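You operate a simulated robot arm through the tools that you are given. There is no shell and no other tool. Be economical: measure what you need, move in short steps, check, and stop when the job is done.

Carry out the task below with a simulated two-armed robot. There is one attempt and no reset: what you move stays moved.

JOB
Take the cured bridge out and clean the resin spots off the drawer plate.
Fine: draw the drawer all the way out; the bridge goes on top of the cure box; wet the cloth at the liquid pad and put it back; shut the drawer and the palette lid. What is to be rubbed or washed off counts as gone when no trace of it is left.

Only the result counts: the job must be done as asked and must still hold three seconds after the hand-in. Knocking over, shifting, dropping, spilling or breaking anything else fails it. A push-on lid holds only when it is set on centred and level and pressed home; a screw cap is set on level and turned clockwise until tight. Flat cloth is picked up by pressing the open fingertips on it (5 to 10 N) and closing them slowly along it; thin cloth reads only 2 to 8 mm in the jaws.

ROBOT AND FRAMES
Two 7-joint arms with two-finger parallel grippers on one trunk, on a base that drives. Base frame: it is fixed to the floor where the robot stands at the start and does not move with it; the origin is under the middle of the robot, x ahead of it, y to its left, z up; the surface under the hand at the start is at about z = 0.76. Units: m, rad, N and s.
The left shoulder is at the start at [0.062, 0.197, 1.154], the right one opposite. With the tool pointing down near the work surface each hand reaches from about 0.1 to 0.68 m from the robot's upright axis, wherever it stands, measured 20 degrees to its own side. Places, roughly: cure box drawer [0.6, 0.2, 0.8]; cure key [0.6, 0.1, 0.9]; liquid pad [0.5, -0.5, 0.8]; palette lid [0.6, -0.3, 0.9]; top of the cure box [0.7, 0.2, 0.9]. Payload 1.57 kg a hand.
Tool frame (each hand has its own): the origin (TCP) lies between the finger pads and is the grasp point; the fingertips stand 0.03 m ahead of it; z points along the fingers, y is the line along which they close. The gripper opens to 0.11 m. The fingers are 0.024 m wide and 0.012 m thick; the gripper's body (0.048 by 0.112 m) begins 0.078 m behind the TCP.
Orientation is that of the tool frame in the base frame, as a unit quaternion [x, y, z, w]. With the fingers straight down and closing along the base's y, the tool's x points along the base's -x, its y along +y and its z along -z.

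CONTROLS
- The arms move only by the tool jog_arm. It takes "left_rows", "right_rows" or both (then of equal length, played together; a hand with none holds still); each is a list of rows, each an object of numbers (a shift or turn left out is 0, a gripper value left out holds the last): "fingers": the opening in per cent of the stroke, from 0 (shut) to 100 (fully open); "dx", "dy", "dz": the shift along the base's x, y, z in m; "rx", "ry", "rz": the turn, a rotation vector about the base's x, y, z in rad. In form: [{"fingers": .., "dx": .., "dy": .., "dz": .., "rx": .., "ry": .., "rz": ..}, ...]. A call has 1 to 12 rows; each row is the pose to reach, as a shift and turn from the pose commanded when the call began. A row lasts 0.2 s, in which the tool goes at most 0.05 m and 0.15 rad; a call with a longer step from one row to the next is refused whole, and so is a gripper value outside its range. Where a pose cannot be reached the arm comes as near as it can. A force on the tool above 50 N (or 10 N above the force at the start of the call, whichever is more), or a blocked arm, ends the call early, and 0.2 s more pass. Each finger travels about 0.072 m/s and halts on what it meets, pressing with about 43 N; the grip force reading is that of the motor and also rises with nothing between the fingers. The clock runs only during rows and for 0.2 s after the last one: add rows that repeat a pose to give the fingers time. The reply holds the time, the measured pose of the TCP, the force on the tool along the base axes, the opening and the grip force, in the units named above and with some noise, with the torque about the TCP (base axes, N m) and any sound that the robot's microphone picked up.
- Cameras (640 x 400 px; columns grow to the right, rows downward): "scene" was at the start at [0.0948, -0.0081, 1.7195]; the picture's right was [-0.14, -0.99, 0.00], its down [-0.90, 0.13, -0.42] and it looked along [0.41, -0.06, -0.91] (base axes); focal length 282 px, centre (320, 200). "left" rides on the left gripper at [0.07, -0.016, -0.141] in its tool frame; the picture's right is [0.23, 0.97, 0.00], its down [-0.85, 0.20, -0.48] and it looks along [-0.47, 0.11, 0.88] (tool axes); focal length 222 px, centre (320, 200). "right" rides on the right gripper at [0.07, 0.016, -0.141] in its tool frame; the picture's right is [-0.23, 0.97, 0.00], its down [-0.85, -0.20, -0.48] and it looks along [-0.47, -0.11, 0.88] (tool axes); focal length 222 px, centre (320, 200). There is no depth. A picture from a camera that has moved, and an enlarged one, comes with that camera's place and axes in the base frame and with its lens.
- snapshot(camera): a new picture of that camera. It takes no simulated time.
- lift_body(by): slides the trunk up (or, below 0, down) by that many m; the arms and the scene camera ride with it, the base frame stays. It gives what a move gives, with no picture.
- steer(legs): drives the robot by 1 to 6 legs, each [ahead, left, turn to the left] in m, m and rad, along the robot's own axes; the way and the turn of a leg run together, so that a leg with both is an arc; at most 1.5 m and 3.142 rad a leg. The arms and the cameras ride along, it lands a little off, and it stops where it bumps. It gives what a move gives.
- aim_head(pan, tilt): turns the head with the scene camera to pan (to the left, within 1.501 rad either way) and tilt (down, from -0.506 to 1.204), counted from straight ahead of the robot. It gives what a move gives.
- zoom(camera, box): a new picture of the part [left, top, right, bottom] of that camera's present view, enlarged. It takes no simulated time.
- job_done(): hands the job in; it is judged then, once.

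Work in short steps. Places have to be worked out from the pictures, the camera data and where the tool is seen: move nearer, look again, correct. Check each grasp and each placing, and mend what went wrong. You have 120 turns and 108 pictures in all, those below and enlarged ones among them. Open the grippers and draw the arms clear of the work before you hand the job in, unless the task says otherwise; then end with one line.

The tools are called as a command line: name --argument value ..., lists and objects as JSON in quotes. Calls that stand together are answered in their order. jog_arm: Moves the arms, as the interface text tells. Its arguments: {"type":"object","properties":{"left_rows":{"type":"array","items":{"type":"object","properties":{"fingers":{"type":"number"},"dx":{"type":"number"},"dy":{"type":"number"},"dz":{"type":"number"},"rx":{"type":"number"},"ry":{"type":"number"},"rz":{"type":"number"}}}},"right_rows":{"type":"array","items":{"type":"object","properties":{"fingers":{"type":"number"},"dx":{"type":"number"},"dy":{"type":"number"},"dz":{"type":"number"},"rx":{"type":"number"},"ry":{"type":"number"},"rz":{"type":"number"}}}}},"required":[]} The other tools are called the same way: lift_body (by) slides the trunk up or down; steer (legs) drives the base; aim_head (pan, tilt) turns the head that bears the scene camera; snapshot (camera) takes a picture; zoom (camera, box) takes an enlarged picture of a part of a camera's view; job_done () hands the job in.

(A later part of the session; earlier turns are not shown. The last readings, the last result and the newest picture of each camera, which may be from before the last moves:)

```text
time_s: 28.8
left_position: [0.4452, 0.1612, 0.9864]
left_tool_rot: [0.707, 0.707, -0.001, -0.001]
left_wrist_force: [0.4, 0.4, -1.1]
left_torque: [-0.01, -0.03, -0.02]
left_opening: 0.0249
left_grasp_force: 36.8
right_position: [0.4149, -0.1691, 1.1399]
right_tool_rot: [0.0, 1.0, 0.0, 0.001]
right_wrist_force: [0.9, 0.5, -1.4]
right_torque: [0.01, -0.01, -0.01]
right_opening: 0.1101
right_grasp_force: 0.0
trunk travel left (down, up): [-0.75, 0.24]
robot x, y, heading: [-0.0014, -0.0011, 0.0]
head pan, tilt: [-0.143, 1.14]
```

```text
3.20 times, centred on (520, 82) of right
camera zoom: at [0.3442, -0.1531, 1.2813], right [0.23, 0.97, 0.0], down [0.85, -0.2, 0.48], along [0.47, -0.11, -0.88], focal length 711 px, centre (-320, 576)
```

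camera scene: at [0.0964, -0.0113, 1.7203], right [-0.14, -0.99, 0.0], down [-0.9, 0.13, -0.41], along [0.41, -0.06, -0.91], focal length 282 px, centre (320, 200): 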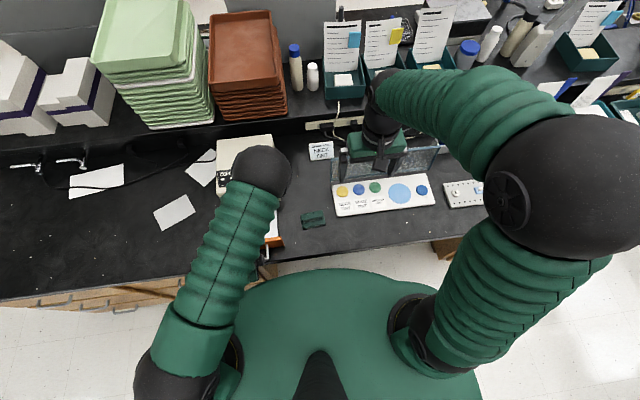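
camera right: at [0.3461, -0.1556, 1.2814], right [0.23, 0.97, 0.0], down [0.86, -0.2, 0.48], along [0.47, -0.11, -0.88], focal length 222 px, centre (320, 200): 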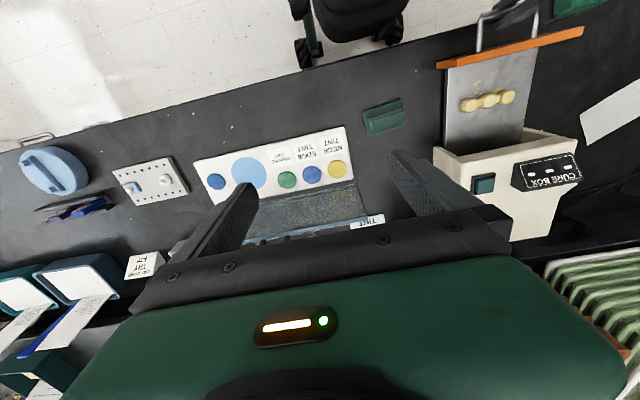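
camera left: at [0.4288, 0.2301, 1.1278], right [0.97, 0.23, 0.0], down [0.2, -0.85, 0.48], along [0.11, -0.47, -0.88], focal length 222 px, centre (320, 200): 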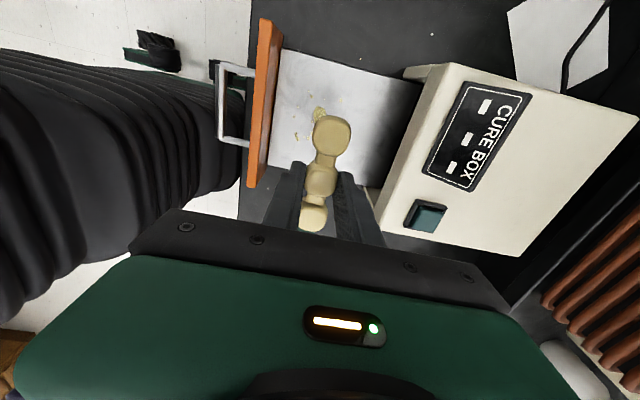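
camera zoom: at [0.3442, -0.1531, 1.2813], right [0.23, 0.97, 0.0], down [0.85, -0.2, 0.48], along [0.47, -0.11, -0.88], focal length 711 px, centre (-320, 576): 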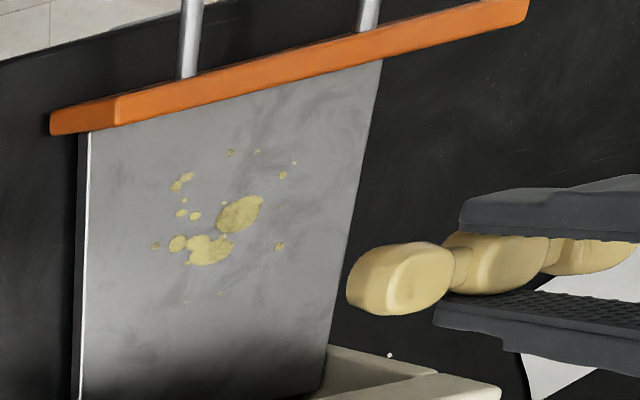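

The bridge is up, and spots remain on the plate. I carry it over the box top, behind the label.

jog_arm --left_rows '[{"dx": 0.04, "dy": 0.005}, {"dx": 0.08, "dy": 0.01}, {"dx": 0.12, "dy": 0.015}, {"dx": 0.16, "dy": 0.02}, {"dx": 0.19, "dy": 0.022}, {"dx": 0.208, "dy": 0.024}]'

snapshot --camera "left"

zoom --camera "right" --box '[420, 100, 640, 237]'

```text
time_s: 30.2
left_position: [0.658, 0.1845, 0.9843]
left_tool_rot: [0.707, 0.707, -0.001, 0.0]
left_wrist_force: [0.3, -0.6, -1.1]
left_torque: [0.0, 0.03, -0.03]
left_opening: 0.025
left_grasp_force: 36.4
right_position: [0.4168, -0.1696, 1.1391]
right_tool_rot: [0.0, 1.0, -0.001, -0.001]
right_wrist_force: [0.2, 0.3, -0.6]
right_torque: [0.04, -0.01, -0.01]
right_opening: 0.1103
right_grasp_force: 0.1
trunk travel left (down, up): [-0.75, 0.24]
robot x, y, heading: [0.0035, 0.0002, -0.001]
head pan, tilt: [-0.143, 1.14]
```

```text
70 pictures are left
camera left: at [0.6419, 0.2533, 1.1266], right [0.97, 0.23, 0.0], down [0.2, -0.85, 0.48], along [0.11, -0.47, -0.88], focal length 222 px, centre (320, 200)
```

left: 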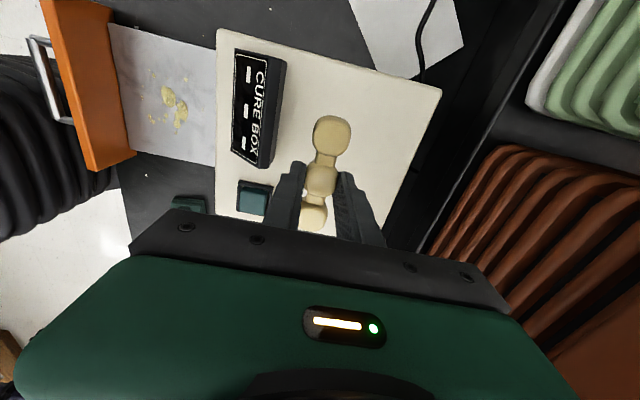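

```text
2.91 times, centred on (530, 168) of right
camera zoom: at [0.3458, -0.153, 1.2809], right [0.23, 0.97, 0.0], down [0.86, -0.2, 0.48], along [0.47, -0.11, -0.88], focal length 646 px, centre (-291, 292)
```

zoom: 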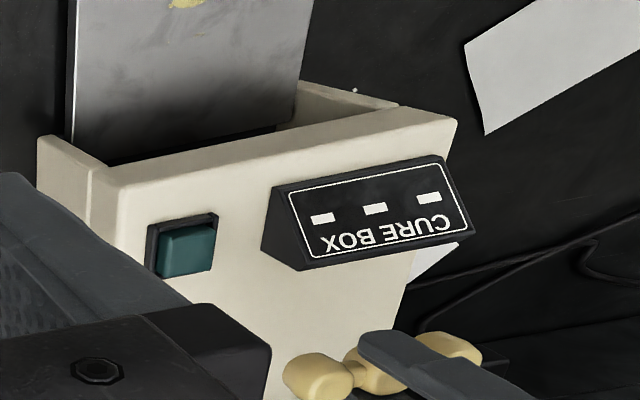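

I lower it in small steps until it makes contact.

jog_arm --left_rows '[{"dz": -0.03}, {"dz": -0.05}, {"dz": -0.057}, {"dz": -0.061}, {"dz": -0.065}, {"dz": -0.067}]'

snapshot --camera "left"

```text
time_s: 31.6
left_position: [0.6562, 0.185, 0.9173]
left_tool_rot: [0.707, 0.708, -0.001, 0.001]
left_wrist_force: [1.8, -0.2, 2.4]
left_torque: [-0.02, -0.05, 0.04]
left_opening: 0.025
left_grasp_force: 36.8
right_position: [0.4162, -0.1692, 1.1403]
right_tool_rot: [0.0, 1.0, 0.001, 0.0]
right_wrist_force: [0.3, 0.0, -0.2]
right_torque: [-0.02, 0.0, 0.0]
right_opening: 0.1099
right_grasp_force: 0.1
trunk travel left (down, up): [-0.75, 0.24]
robot x, y, heading: [0.0001, 0.0019, 0.002]
head pan, tilt: [-0.143, 1.14]
```

```text
68 pictures are left
camera left: at [0.6402, 0.2543, 1.0597], right [0.97, 0.23, 0.0], down [0.2, -0.85, 0.48], along [0.11, -0.47, -0.88], focal length 222 px, centre (320, 200)
```

left: 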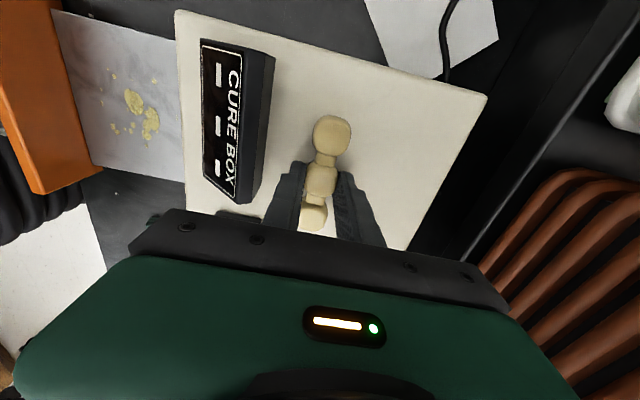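

It touches, with about 3 N up. I open partway and rise.

jog_arm --left_rows '[{"dz": -0.001}, {"dz": -0.001, "fingers": 30}, {"dz": -0.001, "fingers": 40}, {"dz": -0.001, "fingers": 40}, {"dz": 0.03}, {"dz": 0.07}, {"dz": 0.11}]'

snapshot --camera "left"

```text
time_s: 33.2
left_position: [0.6541, 0.1843, 1.0303]
left_tool_rot: [0.707, 0.707, 0.0, 0.0]
left_wrist_force: [0.2, -0.4, -0.1]
left_torque: [-0.04, -0.02, -0.01]
left_opening: 0.0441
left_grasp_force: 0.2
right_position: [0.4139, -0.1695, 1.1409]
right_tool_rot: [0.0, 1.0, 0.0, 0.001]
right_wrist_force: [0.3, 0.2, -0.4]
right_torque: [-0.02, 0.01, 0.02]
right_opening: 0.1099
right_grasp_force: 0.0
trunk travel left (down, up): [-0.75, 0.24]
robot x, y, heading: [-0.0005, 0.001, -0.002]
head pan, tilt: [-0.143, 1.14]
```

```text
67 pictures are left
camera left: at [0.6385, 0.2533, 1.1718], right [0.97, 0.23, 0.0], down [0.2, -0.85, 0.48], along [0.11, -0.47, -0.88], focal length 222 px, centre (320, 200)
```

left: 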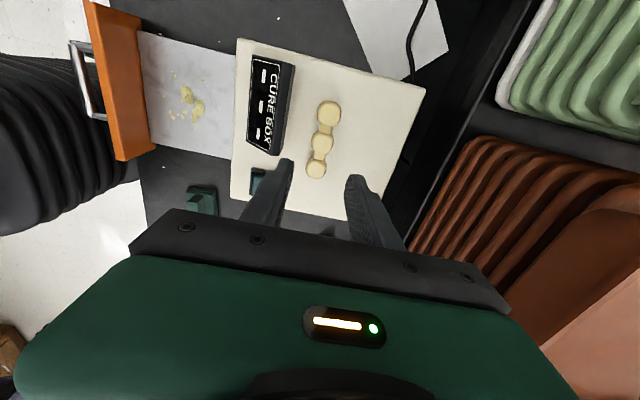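

The bridge stands steady on the box top. I move the left arm away to the left and look at the cloth closely.

jog_arm --left_rows '[{"dx": -0.03, "dy": 0.03}, {"dx": -0.06, "dy": 0.07}, {"dx": -0.08, "dy": 0.11}, {"dx": -0.1, "dy": 0.15}, {"dx": -0.12, "dy": 0.19}, {"dx": -0.14, "dy": 0.23}, {"dx": -0.16, "dy": 0.27}]'

zoom --camera "scene" --box '[270, 190, 350, 240]'

zoom --camera "right" --box '[350, 80, 430, 130]'

snapshot --camera "scene"

```text
time_s: 34.8
left_position: [0.4951, 0.4595, 1.0269]
left_tool_rot: [0.707, 0.707, -0.001, 0.002]
left_wrist_force: [0.8, 0.4, -0.9]
left_torque: [-0.02, 0.0, 0.0]
left_opening: 0.0439
left_grasp_force: 0.1
right_position: [0.4148, -0.1665, 1.1397]
right_tool_rot: [0.001, 1.0, -0.002, 0.0]
right_wrist_force: [0.1, 1.0, -0.2]
right_torque: [-0.02, 0.03, -0.01]
right_opening: 0.1099
right_grasp_force: 0.1
trunk travel left (down, up): [-0.75, 0.24]
robot x, y, heading: [0.0023, -0.0008, 0.001]
head pan, tilt: [-0.143, 1.14]
```

```text
8.00 times, centred on (310, 215) of scene
camera zoom: at [0.094, -0.0032, 1.7196], right [-0.14, -0.99, 0.0], down [-0.9, 0.13, -0.42], along [0.41, -0.06, -0.91], focal length 2252 px, centre (400, 80)
```

zoom: 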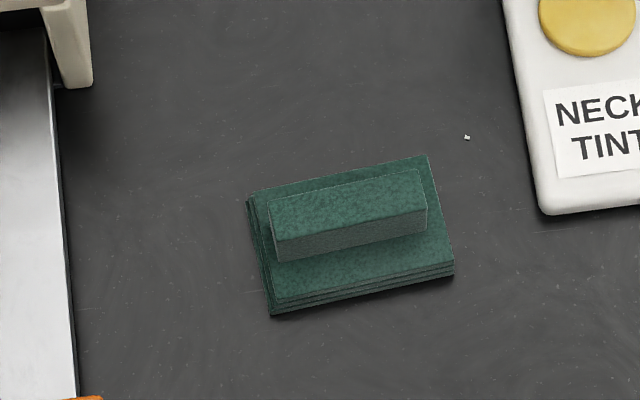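

```text
8.00 times, centred on (390, 105) of right
camera zoom: at [0.3447, -0.1498, 1.2816], right [0.23, 0.97, 0.0], down [0.85, -0.2, 0.48], along [0.47, -0.11, -0.88], focal length 1777 px, centre (-240, 960)
```

zoom: 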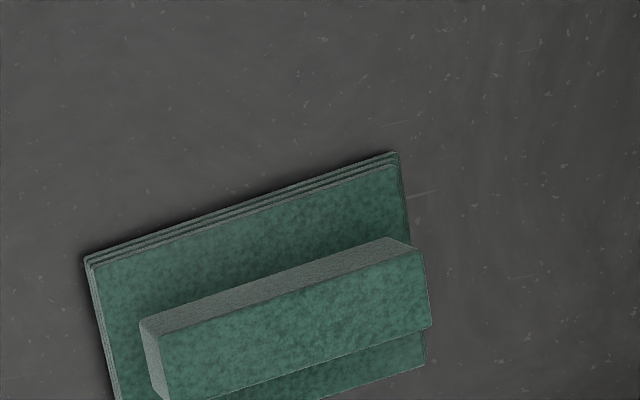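

```text
64 pictures are left
camera scene: at [0.094, -0.0032, 1.7196], right [-0.14, -0.99, 0.0], down [-0.9, 0.13, -0.42], along [0.41, -0.06, -0.91], focal length 282 px, centre (320, 200)
```

scene: 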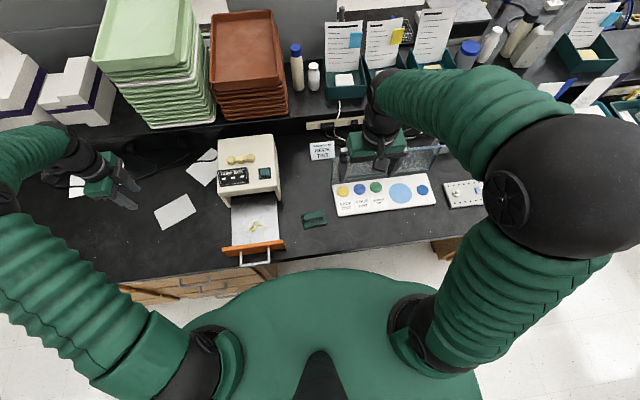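

The cloth is a folded wad with a ridge centred at (0.453, -0.033), ridge top at z ≈ 0.796, about 19 mm wide and running almost along y. I turn the right hand 90° (+0.05) and go above it.

jog_arm --right_rows '[{"rz": 0.147, "dx": 0.004, "dy": 0.012}, {"rz": 0.294, "dx": 0.008, "dy": 0.024}, {"rz": 0.441, "dx": 0.012, "dy": 0.037}, {"rz": 0.588, "dx": 0.016, "dy": 0.049}, {"rz": 0.735, "dx": 0.02, "dy": 0.061}, {"rz": 0.882, "dx": 0.024, "dy": 0.073, "dz": -0.03}, {"rz": 1.029, "dx": 0.028, "dy": 0.085, "dz": -0.06}, {"rz": 1.176, "dx": 0.032, "dy": 0.098, "dz": -0.09}, {"rz": 1.323, "dx": 0.035, "dy": 0.11, "dz": -0.12}, {"rz": 1.47, "dx": 0.037, "dy": 0.122, "dz": -0.15}, {"rz": 1.617, "dx": 0.038, "dy": 0.134, "dz": -0.18, "fingers": 50}, {"rz": 1.617, "dx": 0.038, "dy": 0.134, "dz": -0.22, "fingers": 50}]'

snapshot --camera "right"

```text
time_s: 37.4
left_position: [0.4989, 0.4581, 1.0258]
left_tool_rot: [0.707, 0.707, -0.001, 0.0]
left_wrist_force: [-0.4, 0.4, -0.6]
left_torque: [-0.03, 0.02, 0.01]
left_opening: 0.044
left_grasp_force: 0.1
right_position: [0.4531, -0.0355, 0.916]
right_tool_rot: [0.724, -0.69, -0.002, 0.0]
right_wrist_force: [-0.2, -0.6, 0.4]
right_torque: [0.01, 0.02, 0.0]
right_opening: 0.055
right_grasp_force: 0.1
trunk travel left (down, up): [-0.75, 0.24]
robot x, y, heading: [0.0016, 0.0007, -0.001]
head pan, tilt: [-0.143, 1.14]
```

```text
63 pictures are left
camera right: at [0.44, -0.1065, 1.0577], right [-0.98, 0.18, 0.0], down [0.16, 0.86, 0.48], along [0.09, 0.47, -0.88], focal length 222 px, centre (320, 200)
```

right: 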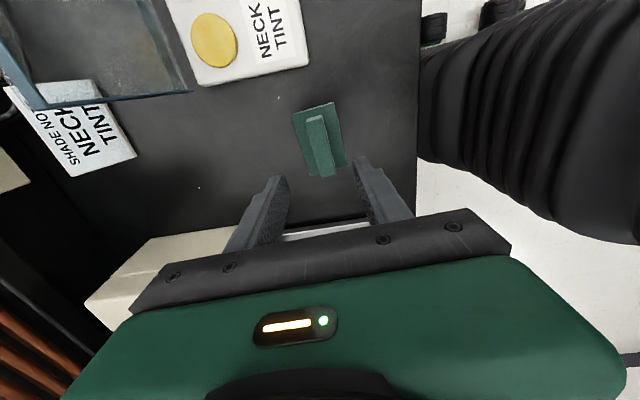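

The ridge is centred between the fingers. I descend and keep the fingertips just above the base layers.

jog_arm --right_rows '[{"dy": -0.003, "dz": -0.04}, {"dy": -0.003, "dz": -0.08}, {"dy": -0.003, "dz": -0.095}, {"dy": -0.003, "dz": -0.102}, {"dy": -0.003, "dz": -0.106}]'

snapshot --camera "right"

```text
time_s: 38.6
left_position: [0.4984, 0.4582, 1.027]
left_tool_rot: [0.707, 0.707, -0.001, 0.0]
left_wrist_force: [0.3, 0.1, 0.2]
left_torque: [-0.03, -0.02, -0.01]
left_opening: 0.044
left_grasp_force: 0.1
right_position: [0.4545, -0.0382, 0.8136]
right_tool_rot: [0.724, -0.69, 0.0, 0.0]
right_wrist_force: [-0.6, -0.4, -0.3]
right_torque: [0.02, 0.0, -0.01]
right_opening: 0.055
right_grasp_force: 0.0
trunk travel left (down, up): [-0.75, 0.24]
robot x, y, heading: [0.0012, -0.0014, -0.003]
head pan, tilt: [-0.143, 1.14]
```

```text
62 pictures are left
camera right: at [0.4409, -0.1081, 0.9541], right [-0.98, 0.18, 0.0], down [0.16, 0.86, 0.48], along [0.09, 0.47, -0.88], focal length 222 px, centre (320, 200)
```

right: 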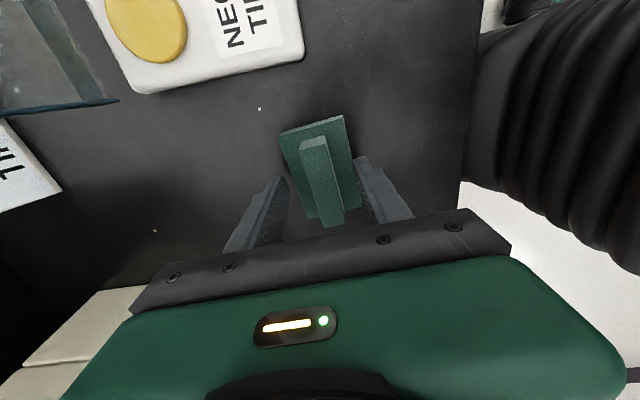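

jog_arm --right_rows '[{"dz": -0.003}, {"dz": -0.003, "fingers": 30}, {"dz": -0.003, "fingers": 15}, {"dz": -0.003, "fingers": 5}, {"dz": -0.003, "fingers": 0}, {"dz": -0.003, "fingers": 0}]'

snapshot --camera "right"

```text
time_s: 40.0
left_position: [0.4974, 0.4582, 1.0272]
left_tool_rot: [0.707, 0.707, -0.002, 0.0]
left_wrist_force: [1.0, -0.4, -0.8]
left_torque: [-0.01, -0.01, 0.02]
left_opening: 0.0442
left_grasp_force: 0.0
right_position: [0.4543, -0.0383, 0.8103]
right_tool_rot: [0.724, -0.69, -0.001, 0.0]
right_wrist_force: [0.8, -0.5, 0.7]
right_torque: [-0.01, -0.01, -0.02]
right_opening: 0.0188
right_grasp_force: 33.4
trunk travel left (down, up): [-0.75, 0.24]
robot x, y, heading: [-0.0003, -0.0013, 0.003]
head pan, tilt: [-0.143, 1.14]
```

```text
61 pictures are left
camera right: at [0.4404, -0.1079, 0.9517], right [-0.98, 0.18, 0.0], down [0.16, 0.86, 0.48], along [0.09, 0.47, -0.88], focal length 222 px, centre (320, 200)
```

right: 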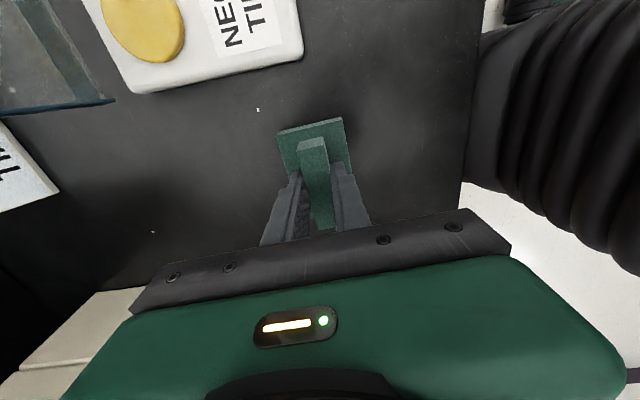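

The ridge is held at 18.8 mm. I lift and take a close look at the palette pads and the lid.

jog_arm --right_rows '[{"dz": 0.03}, {"dz": 0.07}, {"dz": 0.11}, {"dz": 0.15}, {"dz": 0.18}]'

zoom --camera "scene" --box '[320, 130, 440, 205]'

snapshot --camera "right"

```text
time_s: 41.2
left_position: [0.4978, 0.4579, 1.027]
left_tool_rot: [0.707, 0.707, 0.0, 0.0]
left_wrist_force: [-0.1, 0.6, 0.7]
left_torque: [0.0, -0.04, 0.0]
left_opening: 0.044
left_grasp_force: 0.1
right_position: [0.4529, -0.0379, 0.9927]
right_tool_rot: [0.723, -0.691, 0.0, 0.0]
right_wrist_force: [-0.6, 0.7, -1.0]
right_torque: [-0.01, -0.03, -0.03]
right_opening: 0.0192
right_grasp_force: 32.9
trunk travel left (down, up): [-0.75, 0.24]
robot x, y, heading: [0.0006, -0.001, 0.0]
head pan, tilt: [-0.143, 1.14]
```

```text
5.33 times, centred on (380, 168) of scene
camera zoom: at [0.0943, -0.0056, 1.7195], right [-0.14, -0.99, 0.0], down [-0.9, 0.13, -0.42], along [0.41, -0.06, -0.91], focal length 1501 px, centre (0, 373)
```

zoom: 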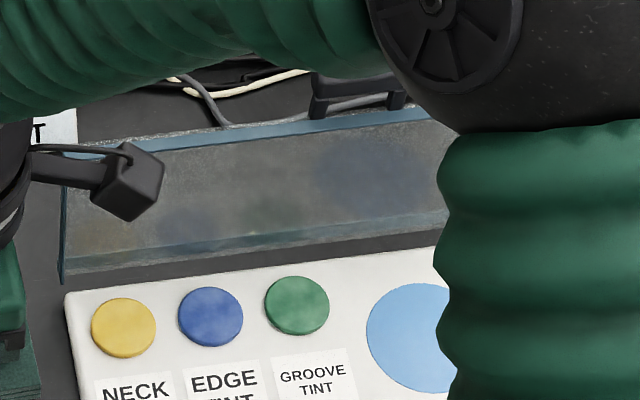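

```text
59 pictures are left
camera right: at [0.4382, -0.108, 1.1338], right [-0.98, 0.18, 0.0], down [0.16, 0.86, 0.48], along [0.09, 0.47, -0.88], focal length 222 px, centre (320, 200)
```

right: 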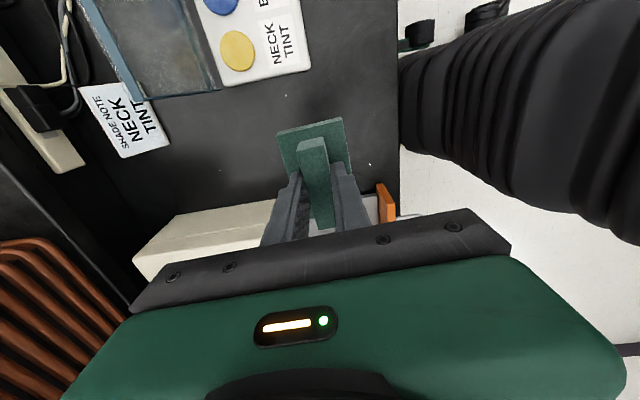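

The lid leans open behind the palette. I rotate the right hand back, which makes the body narrow in x and the cloth long along x, and move toward the pad while staying high.

jog_arm --right_rows '[{"rz": -0.14, "dy": -0.03, "dz": 0.01}, {"rz": -0.28, "dy": -0.065, "dz": 0.02}, {"rz": -0.42, "dy": -0.1, "dz": 0.03}, {"rz": -0.56, "dy": -0.135, "dz": 0.04}, {"rz": -0.7, "dy": -0.17, "dz": 0.05}, {"rz": -0.84, "dy": -0.205, "dz": 0.06}, {"rz": -0.98, "dy": -0.24, "dz": 0.06}, {"rz": -1.12, "dy": -0.275, "dz": 0.06}, {"rz": -1.26, "dy": -0.31, "dz": 0.06}, {"rz": -1.4, "dy": -0.345, "dz": 0.06}, {"rz": -1.54, "dy": -0.38, "dz": 0.06}, {"rz": -1.617, "dy": -0.41, "dz": 0.06}]'

snapshot --camera "right"

snapshot --camera "scene"

```text
time_s: 43.8
left_position: [0.4965, 0.4553, 1.0273]
left_tool_rot: [0.707, 0.707, 0.0, 0.0]
left_wrist_force: [-0.2, -0.3, 0.3]
left_torque: [0.02, 0.02, 0.01]
left_opening: 0.044
left_grasp_force: 0.1
right_position: [0.4535, -0.4489, 1.0485]
right_tool_rot: [0.001, 1.0, 0.0, 0.001]
right_wrist_force: [-0.7, -1.0, -0.7]
right_torque: [-0.01, -0.01, 0.0]
right_opening: 0.019
right_grasp_force: 33.0
trunk travel left (down, up): [-0.75, 0.24]
robot x, y, heading: [0.0011, -0.0031, 0.0]
head pan, tilt: [-0.143, 1.14]
```

```text
58 pictures are left
camera right: at [0.3829, -0.4332, 1.1902], right [0.23, 0.97, 0.0], down [0.85, -0.2, 0.48], along [0.47, -0.11, -0.88], focal length 222 px, centre (320, 200)
```

right: 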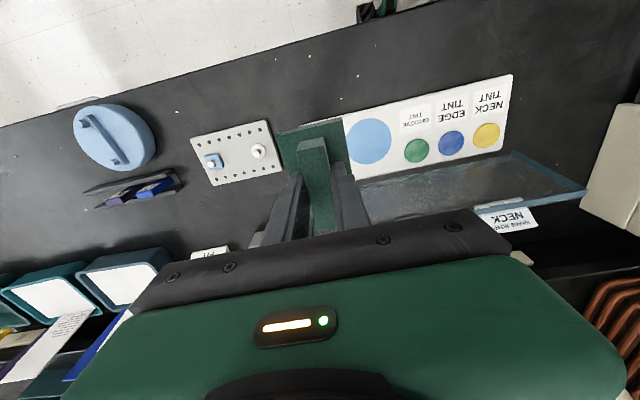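

```text
57 pictures are left
camera scene: at [0.0957, -0.0099, 1.7194], right [-0.14, -0.99, 0.0], down [-0.9, 0.13, -0.42], along [0.41, -0.06, -0.91], focal length 282 px, centre (320, 200)
```

scene: 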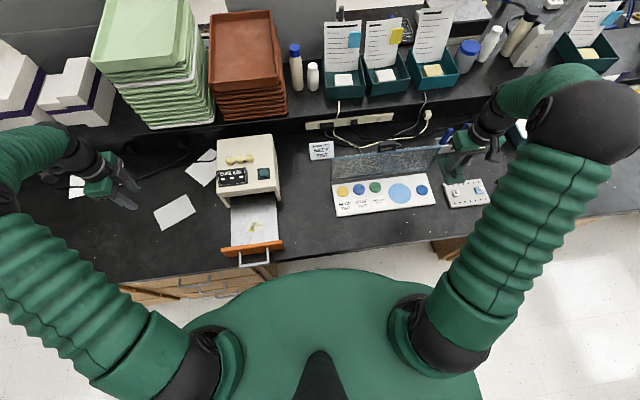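

zoom --camera "scene" --box '[320, 130, 448, 210]'

zoom --camera "right" --box '[340, 60, 600, 222]'

```text
5.00 times, centred on (384, 170) of scene
camera zoom: at [0.0957, -0.0099, 1.7194], right [-0.14, -0.99, 0.0], down [-0.9, 0.13, -0.42], along [0.41, -0.06, -0.91], focal length 1407 px, centre (0, 350)
```

zoom: 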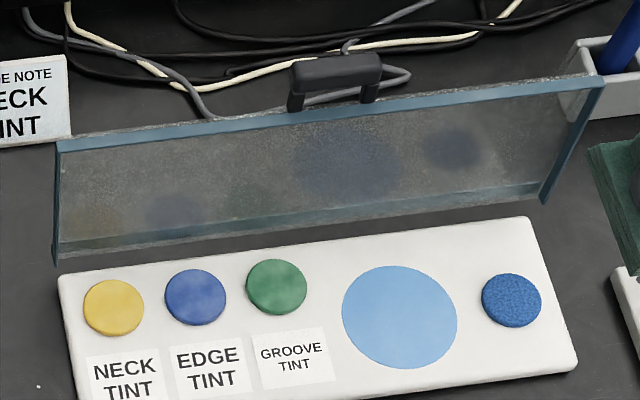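

```text
2.46 times, centred on (470, 141) of right
camera zoom: at [0.3829, -0.4332, 1.1902], right [0.23, 0.97, 0.0], down [0.85, -0.2, 0.48], along [0.47, -0.11, -0.88], focal length 547 px, centre (-49, 345)
```

zoom: 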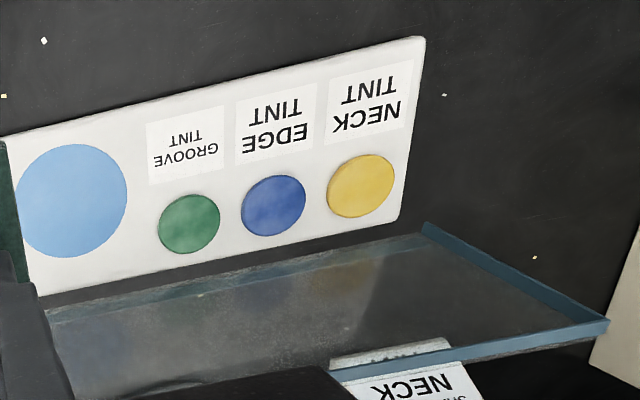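

The dark-blue textured pad is at (0.504, -0.454), and the lid stands nearly upright at x 0.578–0.594. I move the cloth over the pad and come down to just above it.

jog_arm --right_rows '[{"dx": 0.02, "dy": -0.005, "dz": -0.04}, {"dx": 0.043, "dy": -0.011, "dz": -0.08}, {"dx": 0.043, "dy": -0.011, "dz": -0.12}, {"dx": 0.043, "dy": -0.011, "dz": -0.16}, {"dx": 0.043, "dy": -0.011, "dz": -0.19}]'

zoom --camera "scene" --box '[352, 140, 480, 220]'

snapshot --camera "right"

```text
time_s: 45.0
left_position: [0.4986, 0.4569, 1.028]
left_tool_rot: [0.707, 0.707, 0.0, -0.001]
left_wrist_force: [-0.8, -0.2, -0.3]
left_torque: [0.01, 0.02, 0.02]
left_opening: 0.0441
left_grasp_force: 0.1
right_position: [0.497, -0.4614, 0.8586]
right_tool_rot: [0.0, 1.0, 0.001, 0.0]
right_wrist_force: [-0.1, -0.1, -1.7]
right_torque: [-0.04, 0.0, 0.02]
right_opening: 0.0192
right_grasp_force: 32.6
trunk travel left (down, up): [-0.75, 0.24]
robot x, y, heading: [0.001, 0.0037, 0.003]
head pan, tilt: [-0.143, 1.14]
```

```text
5.00 times, centred on (416, 180) of scene
camera zoom: at [0.0978, -0.0088, 1.7194], right [-0.14, -0.99, 0.0], down [-0.9, 0.13, -0.41], along [0.41, -0.06, -0.91], focal length 1407 px, centre (-160, 300)
```

zoom: 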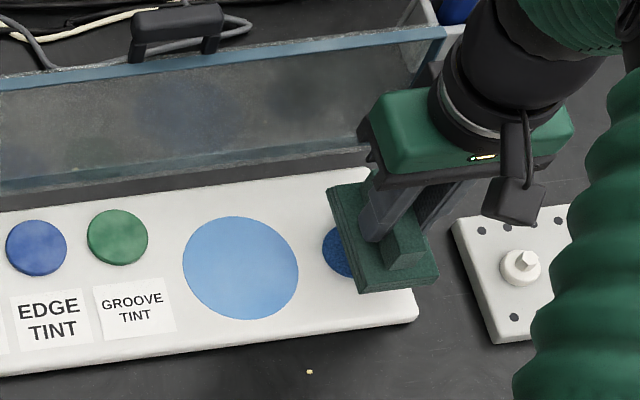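

```text
53 pictures are left
camera right: at [0.4269, -0.4452, 1.0005], right [0.23, 0.97, 0.0], down [0.86, -0.2, 0.48], along [0.47, -0.11, -0.88], focal length 222 px, centre (320, 200)
```

right: 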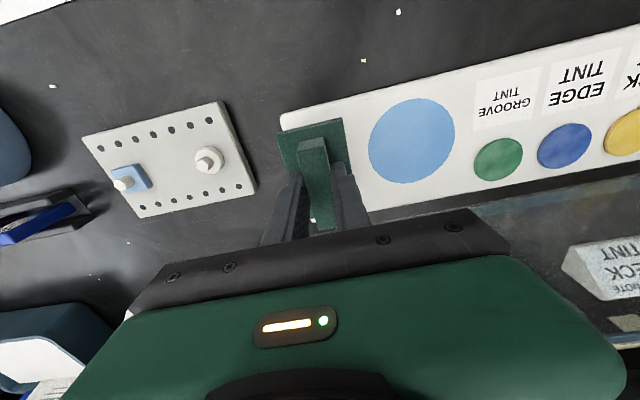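

I nudge +6 mm in y and lower onto the pad by force.

jog_arm --right_rows '[{"dy": 0.006, "dz": -0.01}, {"dy": 0.006, "dz": -0.015}, {"dy": 0.006, "dz": -0.019}, {"dy": 0.006, "dz": -0.022}, {"dy": 0.006, "dz": -0.025}]'

```text
time_s: 46.2
left_position: [0.4962, 0.4571, 1.0275]
left_tool_rot: [0.707, 0.707, -0.002, -0.001]
left_wrist_force: [0.1, -0.9, 1.0]
left_torque: [0.01, -0.02, -0.01]
left_opening: 0.0442
left_grasp_force: 0.1
right_position: [0.497, -0.4542, 0.8342]
right_tool_rot: [0.001, 1.0, 0.0, 0.0]
right_wrist_force: [-0.8, 0.2, -0.7]
right_torque: [-0.01, -0.04, 0.01]
right_opening: 0.0192
right_grasp_force: 33.6
trunk travel left (down, up): [-0.75, 0.24]
robot x, y, heading: [-0.0016, 0.0, -0.0]
head pan, tilt: [-0.143, 1.14]
```

jog_arm --right_rows '[{"dz": -0.003}, {"dz": -0.006}, {"dz": -0.008}, {"dz": -0.01}]'

```text
time_s: 47.2
left_position: [0.4935, 0.4606, 1.0279]
left_tool_rot: [0.707, 0.707, 0.0, 0.003]
left_wrist_force: [-0.6, -0.1, 0.0]
left_torque: [-0.01, 0.0, 0.01]
left_opening: 0.0442
left_grasp_force: 0.0
right_position: [0.4961, -0.4538, 0.8305]
right_tool_rot: [0.0, 1.0, -0.004, 0.004]
right_wrist_force: [-1.8, -7.6, 38.5]
right_torque: [-0.11, 0.06, 0.0]
right_opening: 0.0193
right_grasp_force: 33.6
trunk travel left (down, up): [-0.75, 0.24]
robot x, y, heading: [0.004, -0.0029, 0.003]
head pan, tilt: [-0.143, 1.14]
```

Contact is firm at 38 N; I ease it to under 10 N, hold a second, then lift.

jog_arm --right_rows '[{"dz": 0.005}, {"dz": 0.005}, {"dz": 0.005}, {"dz": 0.005}, {"dz": 0.005}]'

jog_arm --right_rows '[{"dz": 0.03}, {"dz": 0.07}, {"dz": 0.11}, {"dx": -0.02, "dz": 0.15}, {"dx": -0.04, "dy": 0.02, "dz": 0.18}]'

snapshot --camera "right"

zoom --camera "scene" --box '[352, 140, 480, 220]'

```text
time_s: 48.4
left_position: [0.4957, 0.4574, 1.0283]
left_tool_rot: [0.708, 0.707, -0.001, 0.0]
left_wrist_force: [-0.5, 0.2, -0.6]
left_torque: [-0.05, 0.02, 0.0]
left_opening: 0.0441
left_grasp_force: 0.0
right_position: [0.4963, -0.4531, 0.8308]
right_tool_rot: [0.0, 1.0, -0.001, 0.001]
right_wrist_force: [1.5, -7.9, 16.2]
right_torque: [-0.28, -0.28, -0.1]
right_opening: 0.019
right_grasp_force: 32.9
trunk travel left (down, up): [-0.75, 0.24]
robot x, y, heading: [0.0011, -0.0019, -0.002]
head pan, tilt: [-0.143, 1.14]
```

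```text
time_s: 49.6
left_position: [0.4941, 0.458, 1.0276]
left_tool_rot: [0.707, 0.707, 0.0, 0.001]
left_wrist_force: [-0.1, 0.4, 0.1]
left_torque: [-0.03, -0.02, 0.02]
left_opening: 0.0438
left_grasp_force: 0.0
right_position: [0.4533, -0.4325, 1.0142]
right_tool_rot: [-0.001, 1.0, -0.001, 0.001]
right_wrist_force: [0.2, 0.5, 0.2]
right_torque: [-0.02, 0.01, 0.02]
right_opening: 0.0191
right_grasp_force: 33.4
trunk travel left (down, up): [-0.75, 0.24]
robot x, y, heading: [-0.0032, -0.0015, 0.002]
head pan, tilt: [-0.143, 1.14]
```

```text
52 pictures are left
camera right: at [0.3836, -0.4158, 1.1551], right [0.23, 0.97, 0.0], down [0.85, -0.2, 0.48], along [0.47, -0.11, -0.88], focal length 222 px, centre (320, 200)
```

right: 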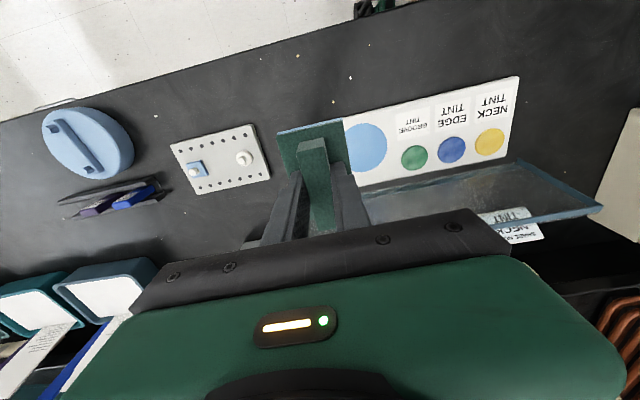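

```text
5.00 times, centred on (416, 180) of scene
camera zoom: at [0.0921, -0.0061, 1.7196], right [-0.14, -0.99, 0.0], down [-0.9, 0.13, -0.42], along [0.41, -0.06, -0.91], focal length 1407 px, centre (-160, 300)
```

zoom: 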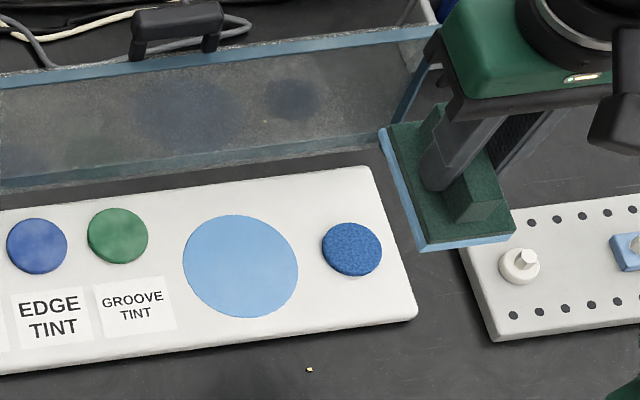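

The underside is now wet and blue and the palette is undisturbed. I carry the cloth high across to above the drawer plate.

jog_arm --right_rows '[{"dy": 0.045}, {"dy": 0.09}, {"dy": 0.135}, {"dy": 0.18}, {"dy": 0.225}, {"dy": 0.27}, {"dy": 0.315}, {"dy": 0.36}, {"dy": 0.405}, {"dy": 0.45, "dz": -0.02}, {"dy": 0.5, "dz": -0.02}, {"dx": -0.01, "dy": 0.54, "dz": -0.04}]'

snapshot --camera "right"

snapshot --camera "scene"

```text
time_s: 52.4
left_position: [0.4952, 0.4541, 1.0268]
left_tool_rot: [0.708, 0.707, 0.0, 0.001]
left_wrist_force: [-0.4, -0.2, -0.4]
left_torque: [-0.01, -0.04, 0.02]
left_opening: 0.0438
left_grasp_force: 0.0
right_position: [0.4849, 0.0601, 0.9777]
right_tool_rot: [0.063, 0.998, 0.008, 0.008]
right_wrist_force: [0.7, 0.2, -1.0]
right_torque: [-0.01, 0.0, -0.01]
right_opening: 0.019
right_grasp_force: 33.3
trunk travel left (down, up): [-0.75, 0.24]
robot x, y, heading: [-0.0014, 0.0009, 0.002]
head pan, tilt: [-0.143, 1.14]
stopped in row 12 (right hand): the arm was blocked; the commanded pose is now the measured one
```

```text
50 pictures are left
camera right: at [0.4143, 0.0819, 1.1196], right [0.35, 0.94, 0.02], down [0.81, -0.31, 0.49], along [0.46, -0.15, -0.87], focal length 222 px, centre (320, 200)
```

right: 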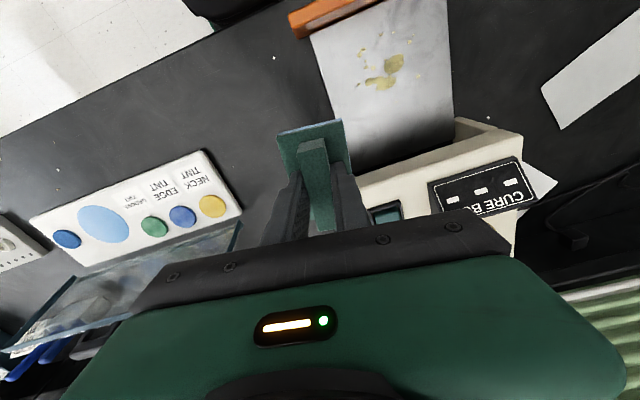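

```text
49 pictures are left
camera scene: at [0.0964, -0.0063, 1.718], right [-0.14, -0.99, 0.0], down [-0.9, 0.13, -0.42], along [0.41, -0.06, -0.91], focal length 282 px, centre (320, 200)
```

scene: 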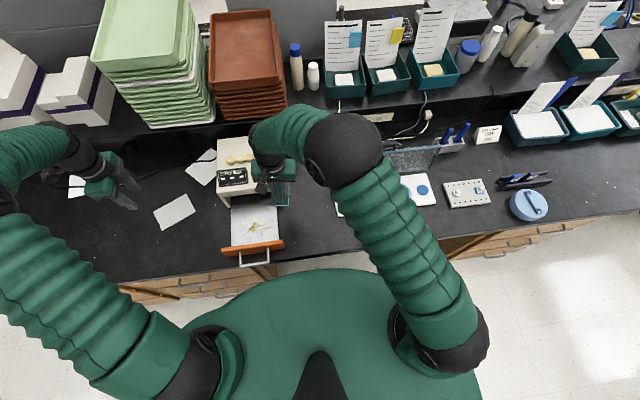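

The arm hit a joint limit in this orientation. I turn the hand to the +90° orientation, which follows the forearm better, before going further left.

jog_arm --right_rows '[{"rz": 0.141, "dx": -0.01}, {"rz": 0.282, "dx": -0.02, "dy": -0.01}, {"rz": 0.423, "dx": -0.03, "dy": -0.02}, {"rz": 0.564, "dx": -0.04, "dy": -0.03}, {"rz": 0.705, "dx": -0.045, "dy": -0.03}, {"rz": 0.846, "dx": -0.045, "dy": -0.03}, {"rz": 0.987, "dx": -0.045, "dy": -0.03}, {"rz": 1.128, "dx": -0.045, "dy": -0.03}, {"rz": 1.269, "dx": -0.045, "dy": -0.03}, {"rz": 1.41, "dx": -0.045, "dy": -0.03}, {"rz": 1.551, "dx": -0.045, "dy": -0.03}, {"rz": 1.69, "dx": -0.045, "dy": -0.03}]'

jog_arm --right_rows '[{"dy": 0.03}, {"dy": 0.06}, {"dy": 0.09}, {"dy": 0.12}]'

snapshot --camera "right"

```text
time_s: 55.0
left_position: [0.4957, 0.4559, 1.0281]
left_tool_rot: [0.707, 0.708, 0.0, 0.0]
left_wrist_force: [0.3, -0.5, -0.6]
left_torque: [-0.01, 0.01, 0.0]
left_opening: 0.0441
left_grasp_force: 0.0
right_position: [0.4364, 0.0334, 0.9776]
right_tool_rot: [0.709, -0.705, -0.01, 0.0]
right_wrist_force: [0.4, 0.0, -1.1]
right_torque: [0.0, 0.04, -0.01]
right_opening: 0.0195
right_grasp_force: 33.2
trunk travel left (down, up): [-0.75, 0.24]
robot x, y, heading: [0.0008, 0.0039, 0.005]
head pan, tilt: [-0.143, 1.14]
```

```text
time_s: 56.0
left_position: [0.4965, 0.4573, 1.0275]
left_tool_rot: [0.708, 0.707, 0.0, 0.0]
left_wrist_force: [-0.2, 0.2, 0.4]
left_torque: [-0.01, 0.01, 0.01]
left_opening: 0.044
left_grasp_force: 0.0
right_position: [0.437, 0.1542, 0.9781]
right_tool_rot: [0.708, -0.706, -0.01, 0.002]
right_wrist_force: [0.4, 0.4, -0.1]
right_torque: [-0.04, 0.01, -0.03]
right_opening: 0.0191
right_grasp_force: 33.0
trunk travel left (down, up): [-0.75, 0.24]
robot x, y, heading: [0.0023, 0.0004, 0.004]
head pan, tilt: [-0.143, 1.14]
```

```text
48 pictures are left
camera right: at [0.4217, 0.0827, 1.119], right [-0.97, 0.22, 0.02], down [0.2, 0.85, 0.49], along [0.09, 0.48, -0.87], focal length 222 px, centre (320, 200)
```

right: 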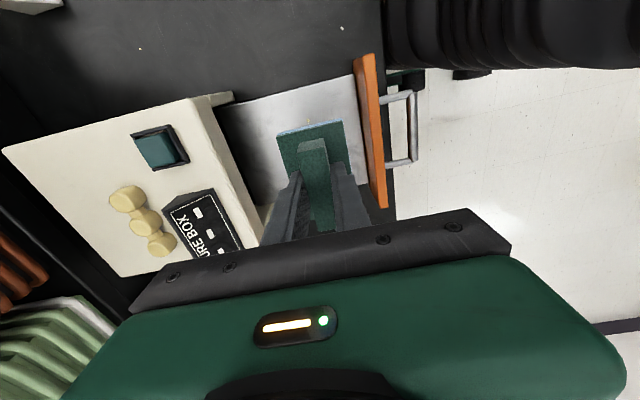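

The plate is reachable this way. I level the hand by a tiny tilt correction and lower the cloth to just above the plate.

jog_arm --right_rows '[{"dx": -0.005, "dz": -0.04, "rx": -0.011, "ry": -0.017}, {"dx": -0.01, "dz": -0.08, "rx": -0.011, "ry": -0.017}, {"dx": -0.012, "dz": -0.11, "rx": -0.011, "ry": -0.017}, {"dx": -0.012, "dz": -0.13, "rx": -0.011, "ry": -0.017}, {"dx": -0.012, "dz": -0.138, "rx": -0.011, "ry": -0.017}]'

snapshot --camera "right"

snapshot --camera "left"

```text
time_s: 57.4
left_position: [0.4928, 0.4554, 1.0266]
left_tool_rot: [0.707, 0.707, 0.001, 0.0]
left_wrist_force: [0.4, -0.3, -0.7]
left_torque: [0.03, 0.02, 0.05]
left_opening: 0.0441
left_grasp_force: 0.0
right_position: [0.4585, 0.1255, 0.8489]
right_tool_rot: [-0.681, 0.732, -0.003, 0.015]
right_wrist_force: [0.6, -0.3, -1.5]
right_torque: [-0.01, -0.01, 0.0]
right_opening: 0.019
right_grasp_force: 33.6
trunk travel left (down, up): [-0.75, 0.24]
robot x, y, heading: [-0.0008, 0.0054, 0.005]
head pan, tilt: [-0.143, 1.14]
stopped in row 5 (right hand): the arm was blocked; the commanded pose is now the measured one
```

```text
47 pictures are left
camera right: at [0.4332, 0.0556, 0.9895], right [-0.95, 0.3, -0.02], down [0.25, 0.83, 0.5], along [0.17, 0.47, -0.87], focal length 222 px, centre (320, 200)
```

right: 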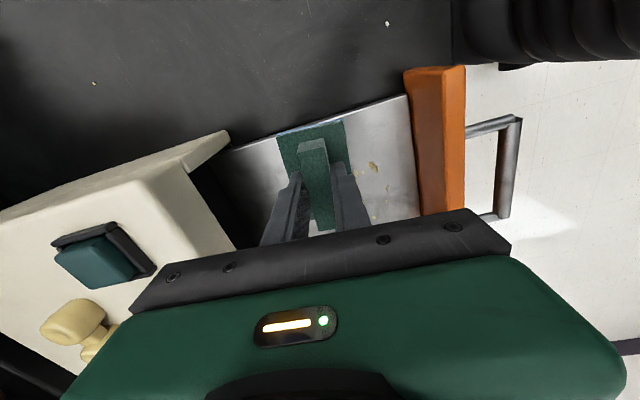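

```text
46 pictures are left
camera left: at [0.4774, 0.5235, 1.1693], right [0.97, 0.23, 0.0], down [0.2, -0.86, 0.48], along [0.11, -0.46, -0.88], focal length 222 px, centre (320, 200)
```

left: 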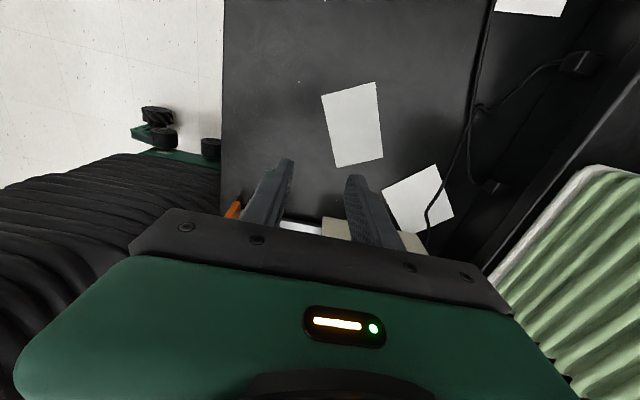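

The arm is limited this low and this far left. I lift the cloth and will shift the base 0.2 m to the left instead.

jog_arm --right_rows '[{"dz": 0.04, "dx": -0.005}, {"dz": 0.08, "dx": -0.01}, {"dz": 0.12, "dx": -0.015}, {"dz": 0.14, "dx": -0.02, "dy": -0.03}, {"dz": 0.15, "dx": -0.02, "dy": -0.07}, {"dz": 0.15, "dx": -0.02, "dy": -0.11}]'

steer --legs '[[0, 0.2, 0]]'

snapshot --camera "scene"

```text
time_s: 58.8
left_position: [0.4947, 0.4547, 1.0309]
left_tool_rot: [0.708, 0.706, 0.002, -0.001]
left_wrist_force: [0.1, -0.8, 0.4]
left_torque: [0.03, 0.04, -0.01]
left_opening: 0.0439
left_grasp_force: 0.1
right_position: [0.434, 0.0163, 1.0005]
right_tool_rot: [-0.684, 0.73, -0.002, 0.013]
right_wrist_force: [0.5, -0.7, -0.6]
right_torque: [0.04, 0.02, 0.05]
right_opening: 0.019
right_grasp_force: 33.3
trunk travel left (down, up): [-0.75, 0.24]
robot x, y, heading: [0.0001, 0.0011, -0.002]
head pan, tilt: [-0.143, 1.14]
```

```text
time_s: 60.4
left_position: [0.4943, 0.6501, 1.0309]
left_tool_rot: [0.708, 0.707, 0.002, -0.001]
left_wrist_force: [-0.1, 0.2, 0.0]
left_torque: [0.01, 0.01, 0.01]
left_opening: 0.0441
left_grasp_force: 0.0
right_position: [0.4341, 0.2113, 1.0012]
right_tool_rot: [-0.683, 0.73, -0.001, 0.013]
right_wrist_force: [0.3, 0.0, -1.2]
right_torque: [-0.02, 0.02, 0.01]
right_opening: 0.0191
right_grasp_force: 33.5
trunk travel left (down, up): [-0.75, 0.24]
robot x, y, heading: [0.0022, 0.1972, -0.002]
head pan, tilt: [-0.143, 1.14]
```

```text
45 pictures are left
camera scene: at [0.0956, 0.1832, 1.7194], right [-0.14, -0.99, 0.0], down [-0.9, 0.13, -0.42], along [0.41, -0.06, -0.91], focal length 282 px, centre (320, 200)
```

scene: 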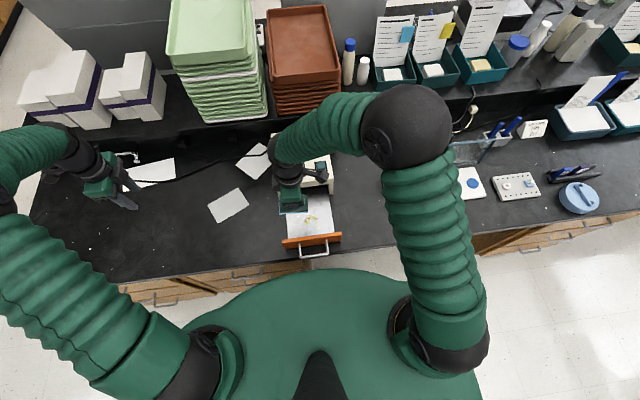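

The base moved 0.197 m cleanly. Now I level the hand and lower the cloth over the plate spots.

jog_arm --right_rows '[{"dy": -0.03, "dz": -0.03, "rx": -0.016, "ry": 0.02, "rz": 0.06}, {"dy": -0.051, "dz": -0.07, "rx": -0.016, "ry": 0.02, "rz": 0.06}, {"dx": 0.0, "dy": -0.051, "dz": -0.11, "rx": -0.016, "ry": 0.02, "rz": 0.06}, {"dx": 0.0, "dy": -0.051, "dz": -0.14, "rx": -0.016, "ry": 0.02, "rz": 0.06}, {"dx": 0.0, "dy": -0.051, "dz": -0.155, "rx": -0.016, "ry": 0.02, "rz": 0.06}]'

snapshot --camera "right"

```text
time_s: 61.6
left_position: [0.4929, 0.6556, 1.0301]
left_tool_rot: [0.707, 0.708, 0.002, 0.001]
left_wrist_force: [0.4, -0.2, -0.1]
left_torque: [0.03, -0.04, -0.02]
left_opening: 0.0441
left_grasp_force: 0.1
right_position: [0.4303, 0.1666, 0.8451]
right_tool_rot: [-0.705, 0.709, -0.002, -0.001]
right_wrist_force: [-0.6, 0.3, 0.3]
right_torque: [0.0, 0.02, 0.04]
right_opening: 0.0188
right_grasp_force: 33.0
trunk travel left (down, up): [-0.75, 0.24]
robot x, y, heading: [0.0005, 0.2009, -0.004]
head pan, tilt: [-0.143, 1.14]
```

```text
44 pictures are left
camera right: at [0.4131, 0.0976, 0.9869], right [-0.97, 0.23, 0.0], down [0.2, 0.86, 0.48], along [0.11, 0.46, -0.88], focal length 222 px, centre (320, 200)
```

right: 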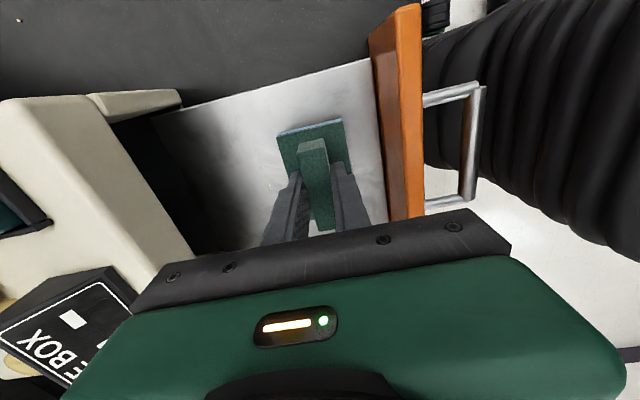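

jog_arm --right_rows '[{"dz": -0.007}, {"dz": -0.01}, {"dz": -0.012}, {"dz": -0.0135}, {"dz": -0.0145}]'

```text
time_s: 62.8
left_position: [0.4919, 0.6512, 1.0303]
left_tool_rot: [0.706, 0.708, 0.002, 0.001]
left_wrist_force: [0.2, -0.4, -0.1]
left_torque: [0.0, -0.02, 0.03]
left_opening: 0.044
left_grasp_force: 0.1
right_position: [0.4325, 0.1629, 0.8311]
right_tool_rot: [-0.706, 0.709, -0.001, 0.0]
right_wrist_force: [0.9, -0.4, 0.5]
right_torque: [0.05, 0.02, 0.04]
right_opening: 0.0191
right_grasp_force: 33.3
trunk travel left (down, up): [-0.75, 0.24]
robot x, y, heading: [-0.0026, 0.1957, -0.01]
head pan, tilt: [-0.143, 1.14]
```

jog_arm --right_rows '[{"dz": -0.002}, {"dz": -0.003}, {"dz": -0.004}, {"dz": -0.005}]'

```text
time_s: 63.8
left_position: [0.4906, 0.6507, 1.0327]
left_tool_rot: [0.707, 0.707, 0.003, 0.002]
left_wrist_force: [-0.7, 0.6, 1.1]
left_torque: [0.01, 0.02, -0.02]
left_opening: 0.0443
left_grasp_force: 0.0
right_position: [0.4318, 0.1641, 0.8292]
right_tool_rot: [-0.705, 0.709, -0.003, 0.002]
right_wrist_force: [2.9, -6.2, 42.2]
right_torque: [-0.36, 0.32, 0.03]
right_opening: 0.0192
right_grasp_force: 33.4
trunk travel left (down, up): [-0.75, 0.24]
robot x, y, heading: [-0.0008, 0.1981, -0.0]
head pan, tilt: [-0.143, 1.14]
```

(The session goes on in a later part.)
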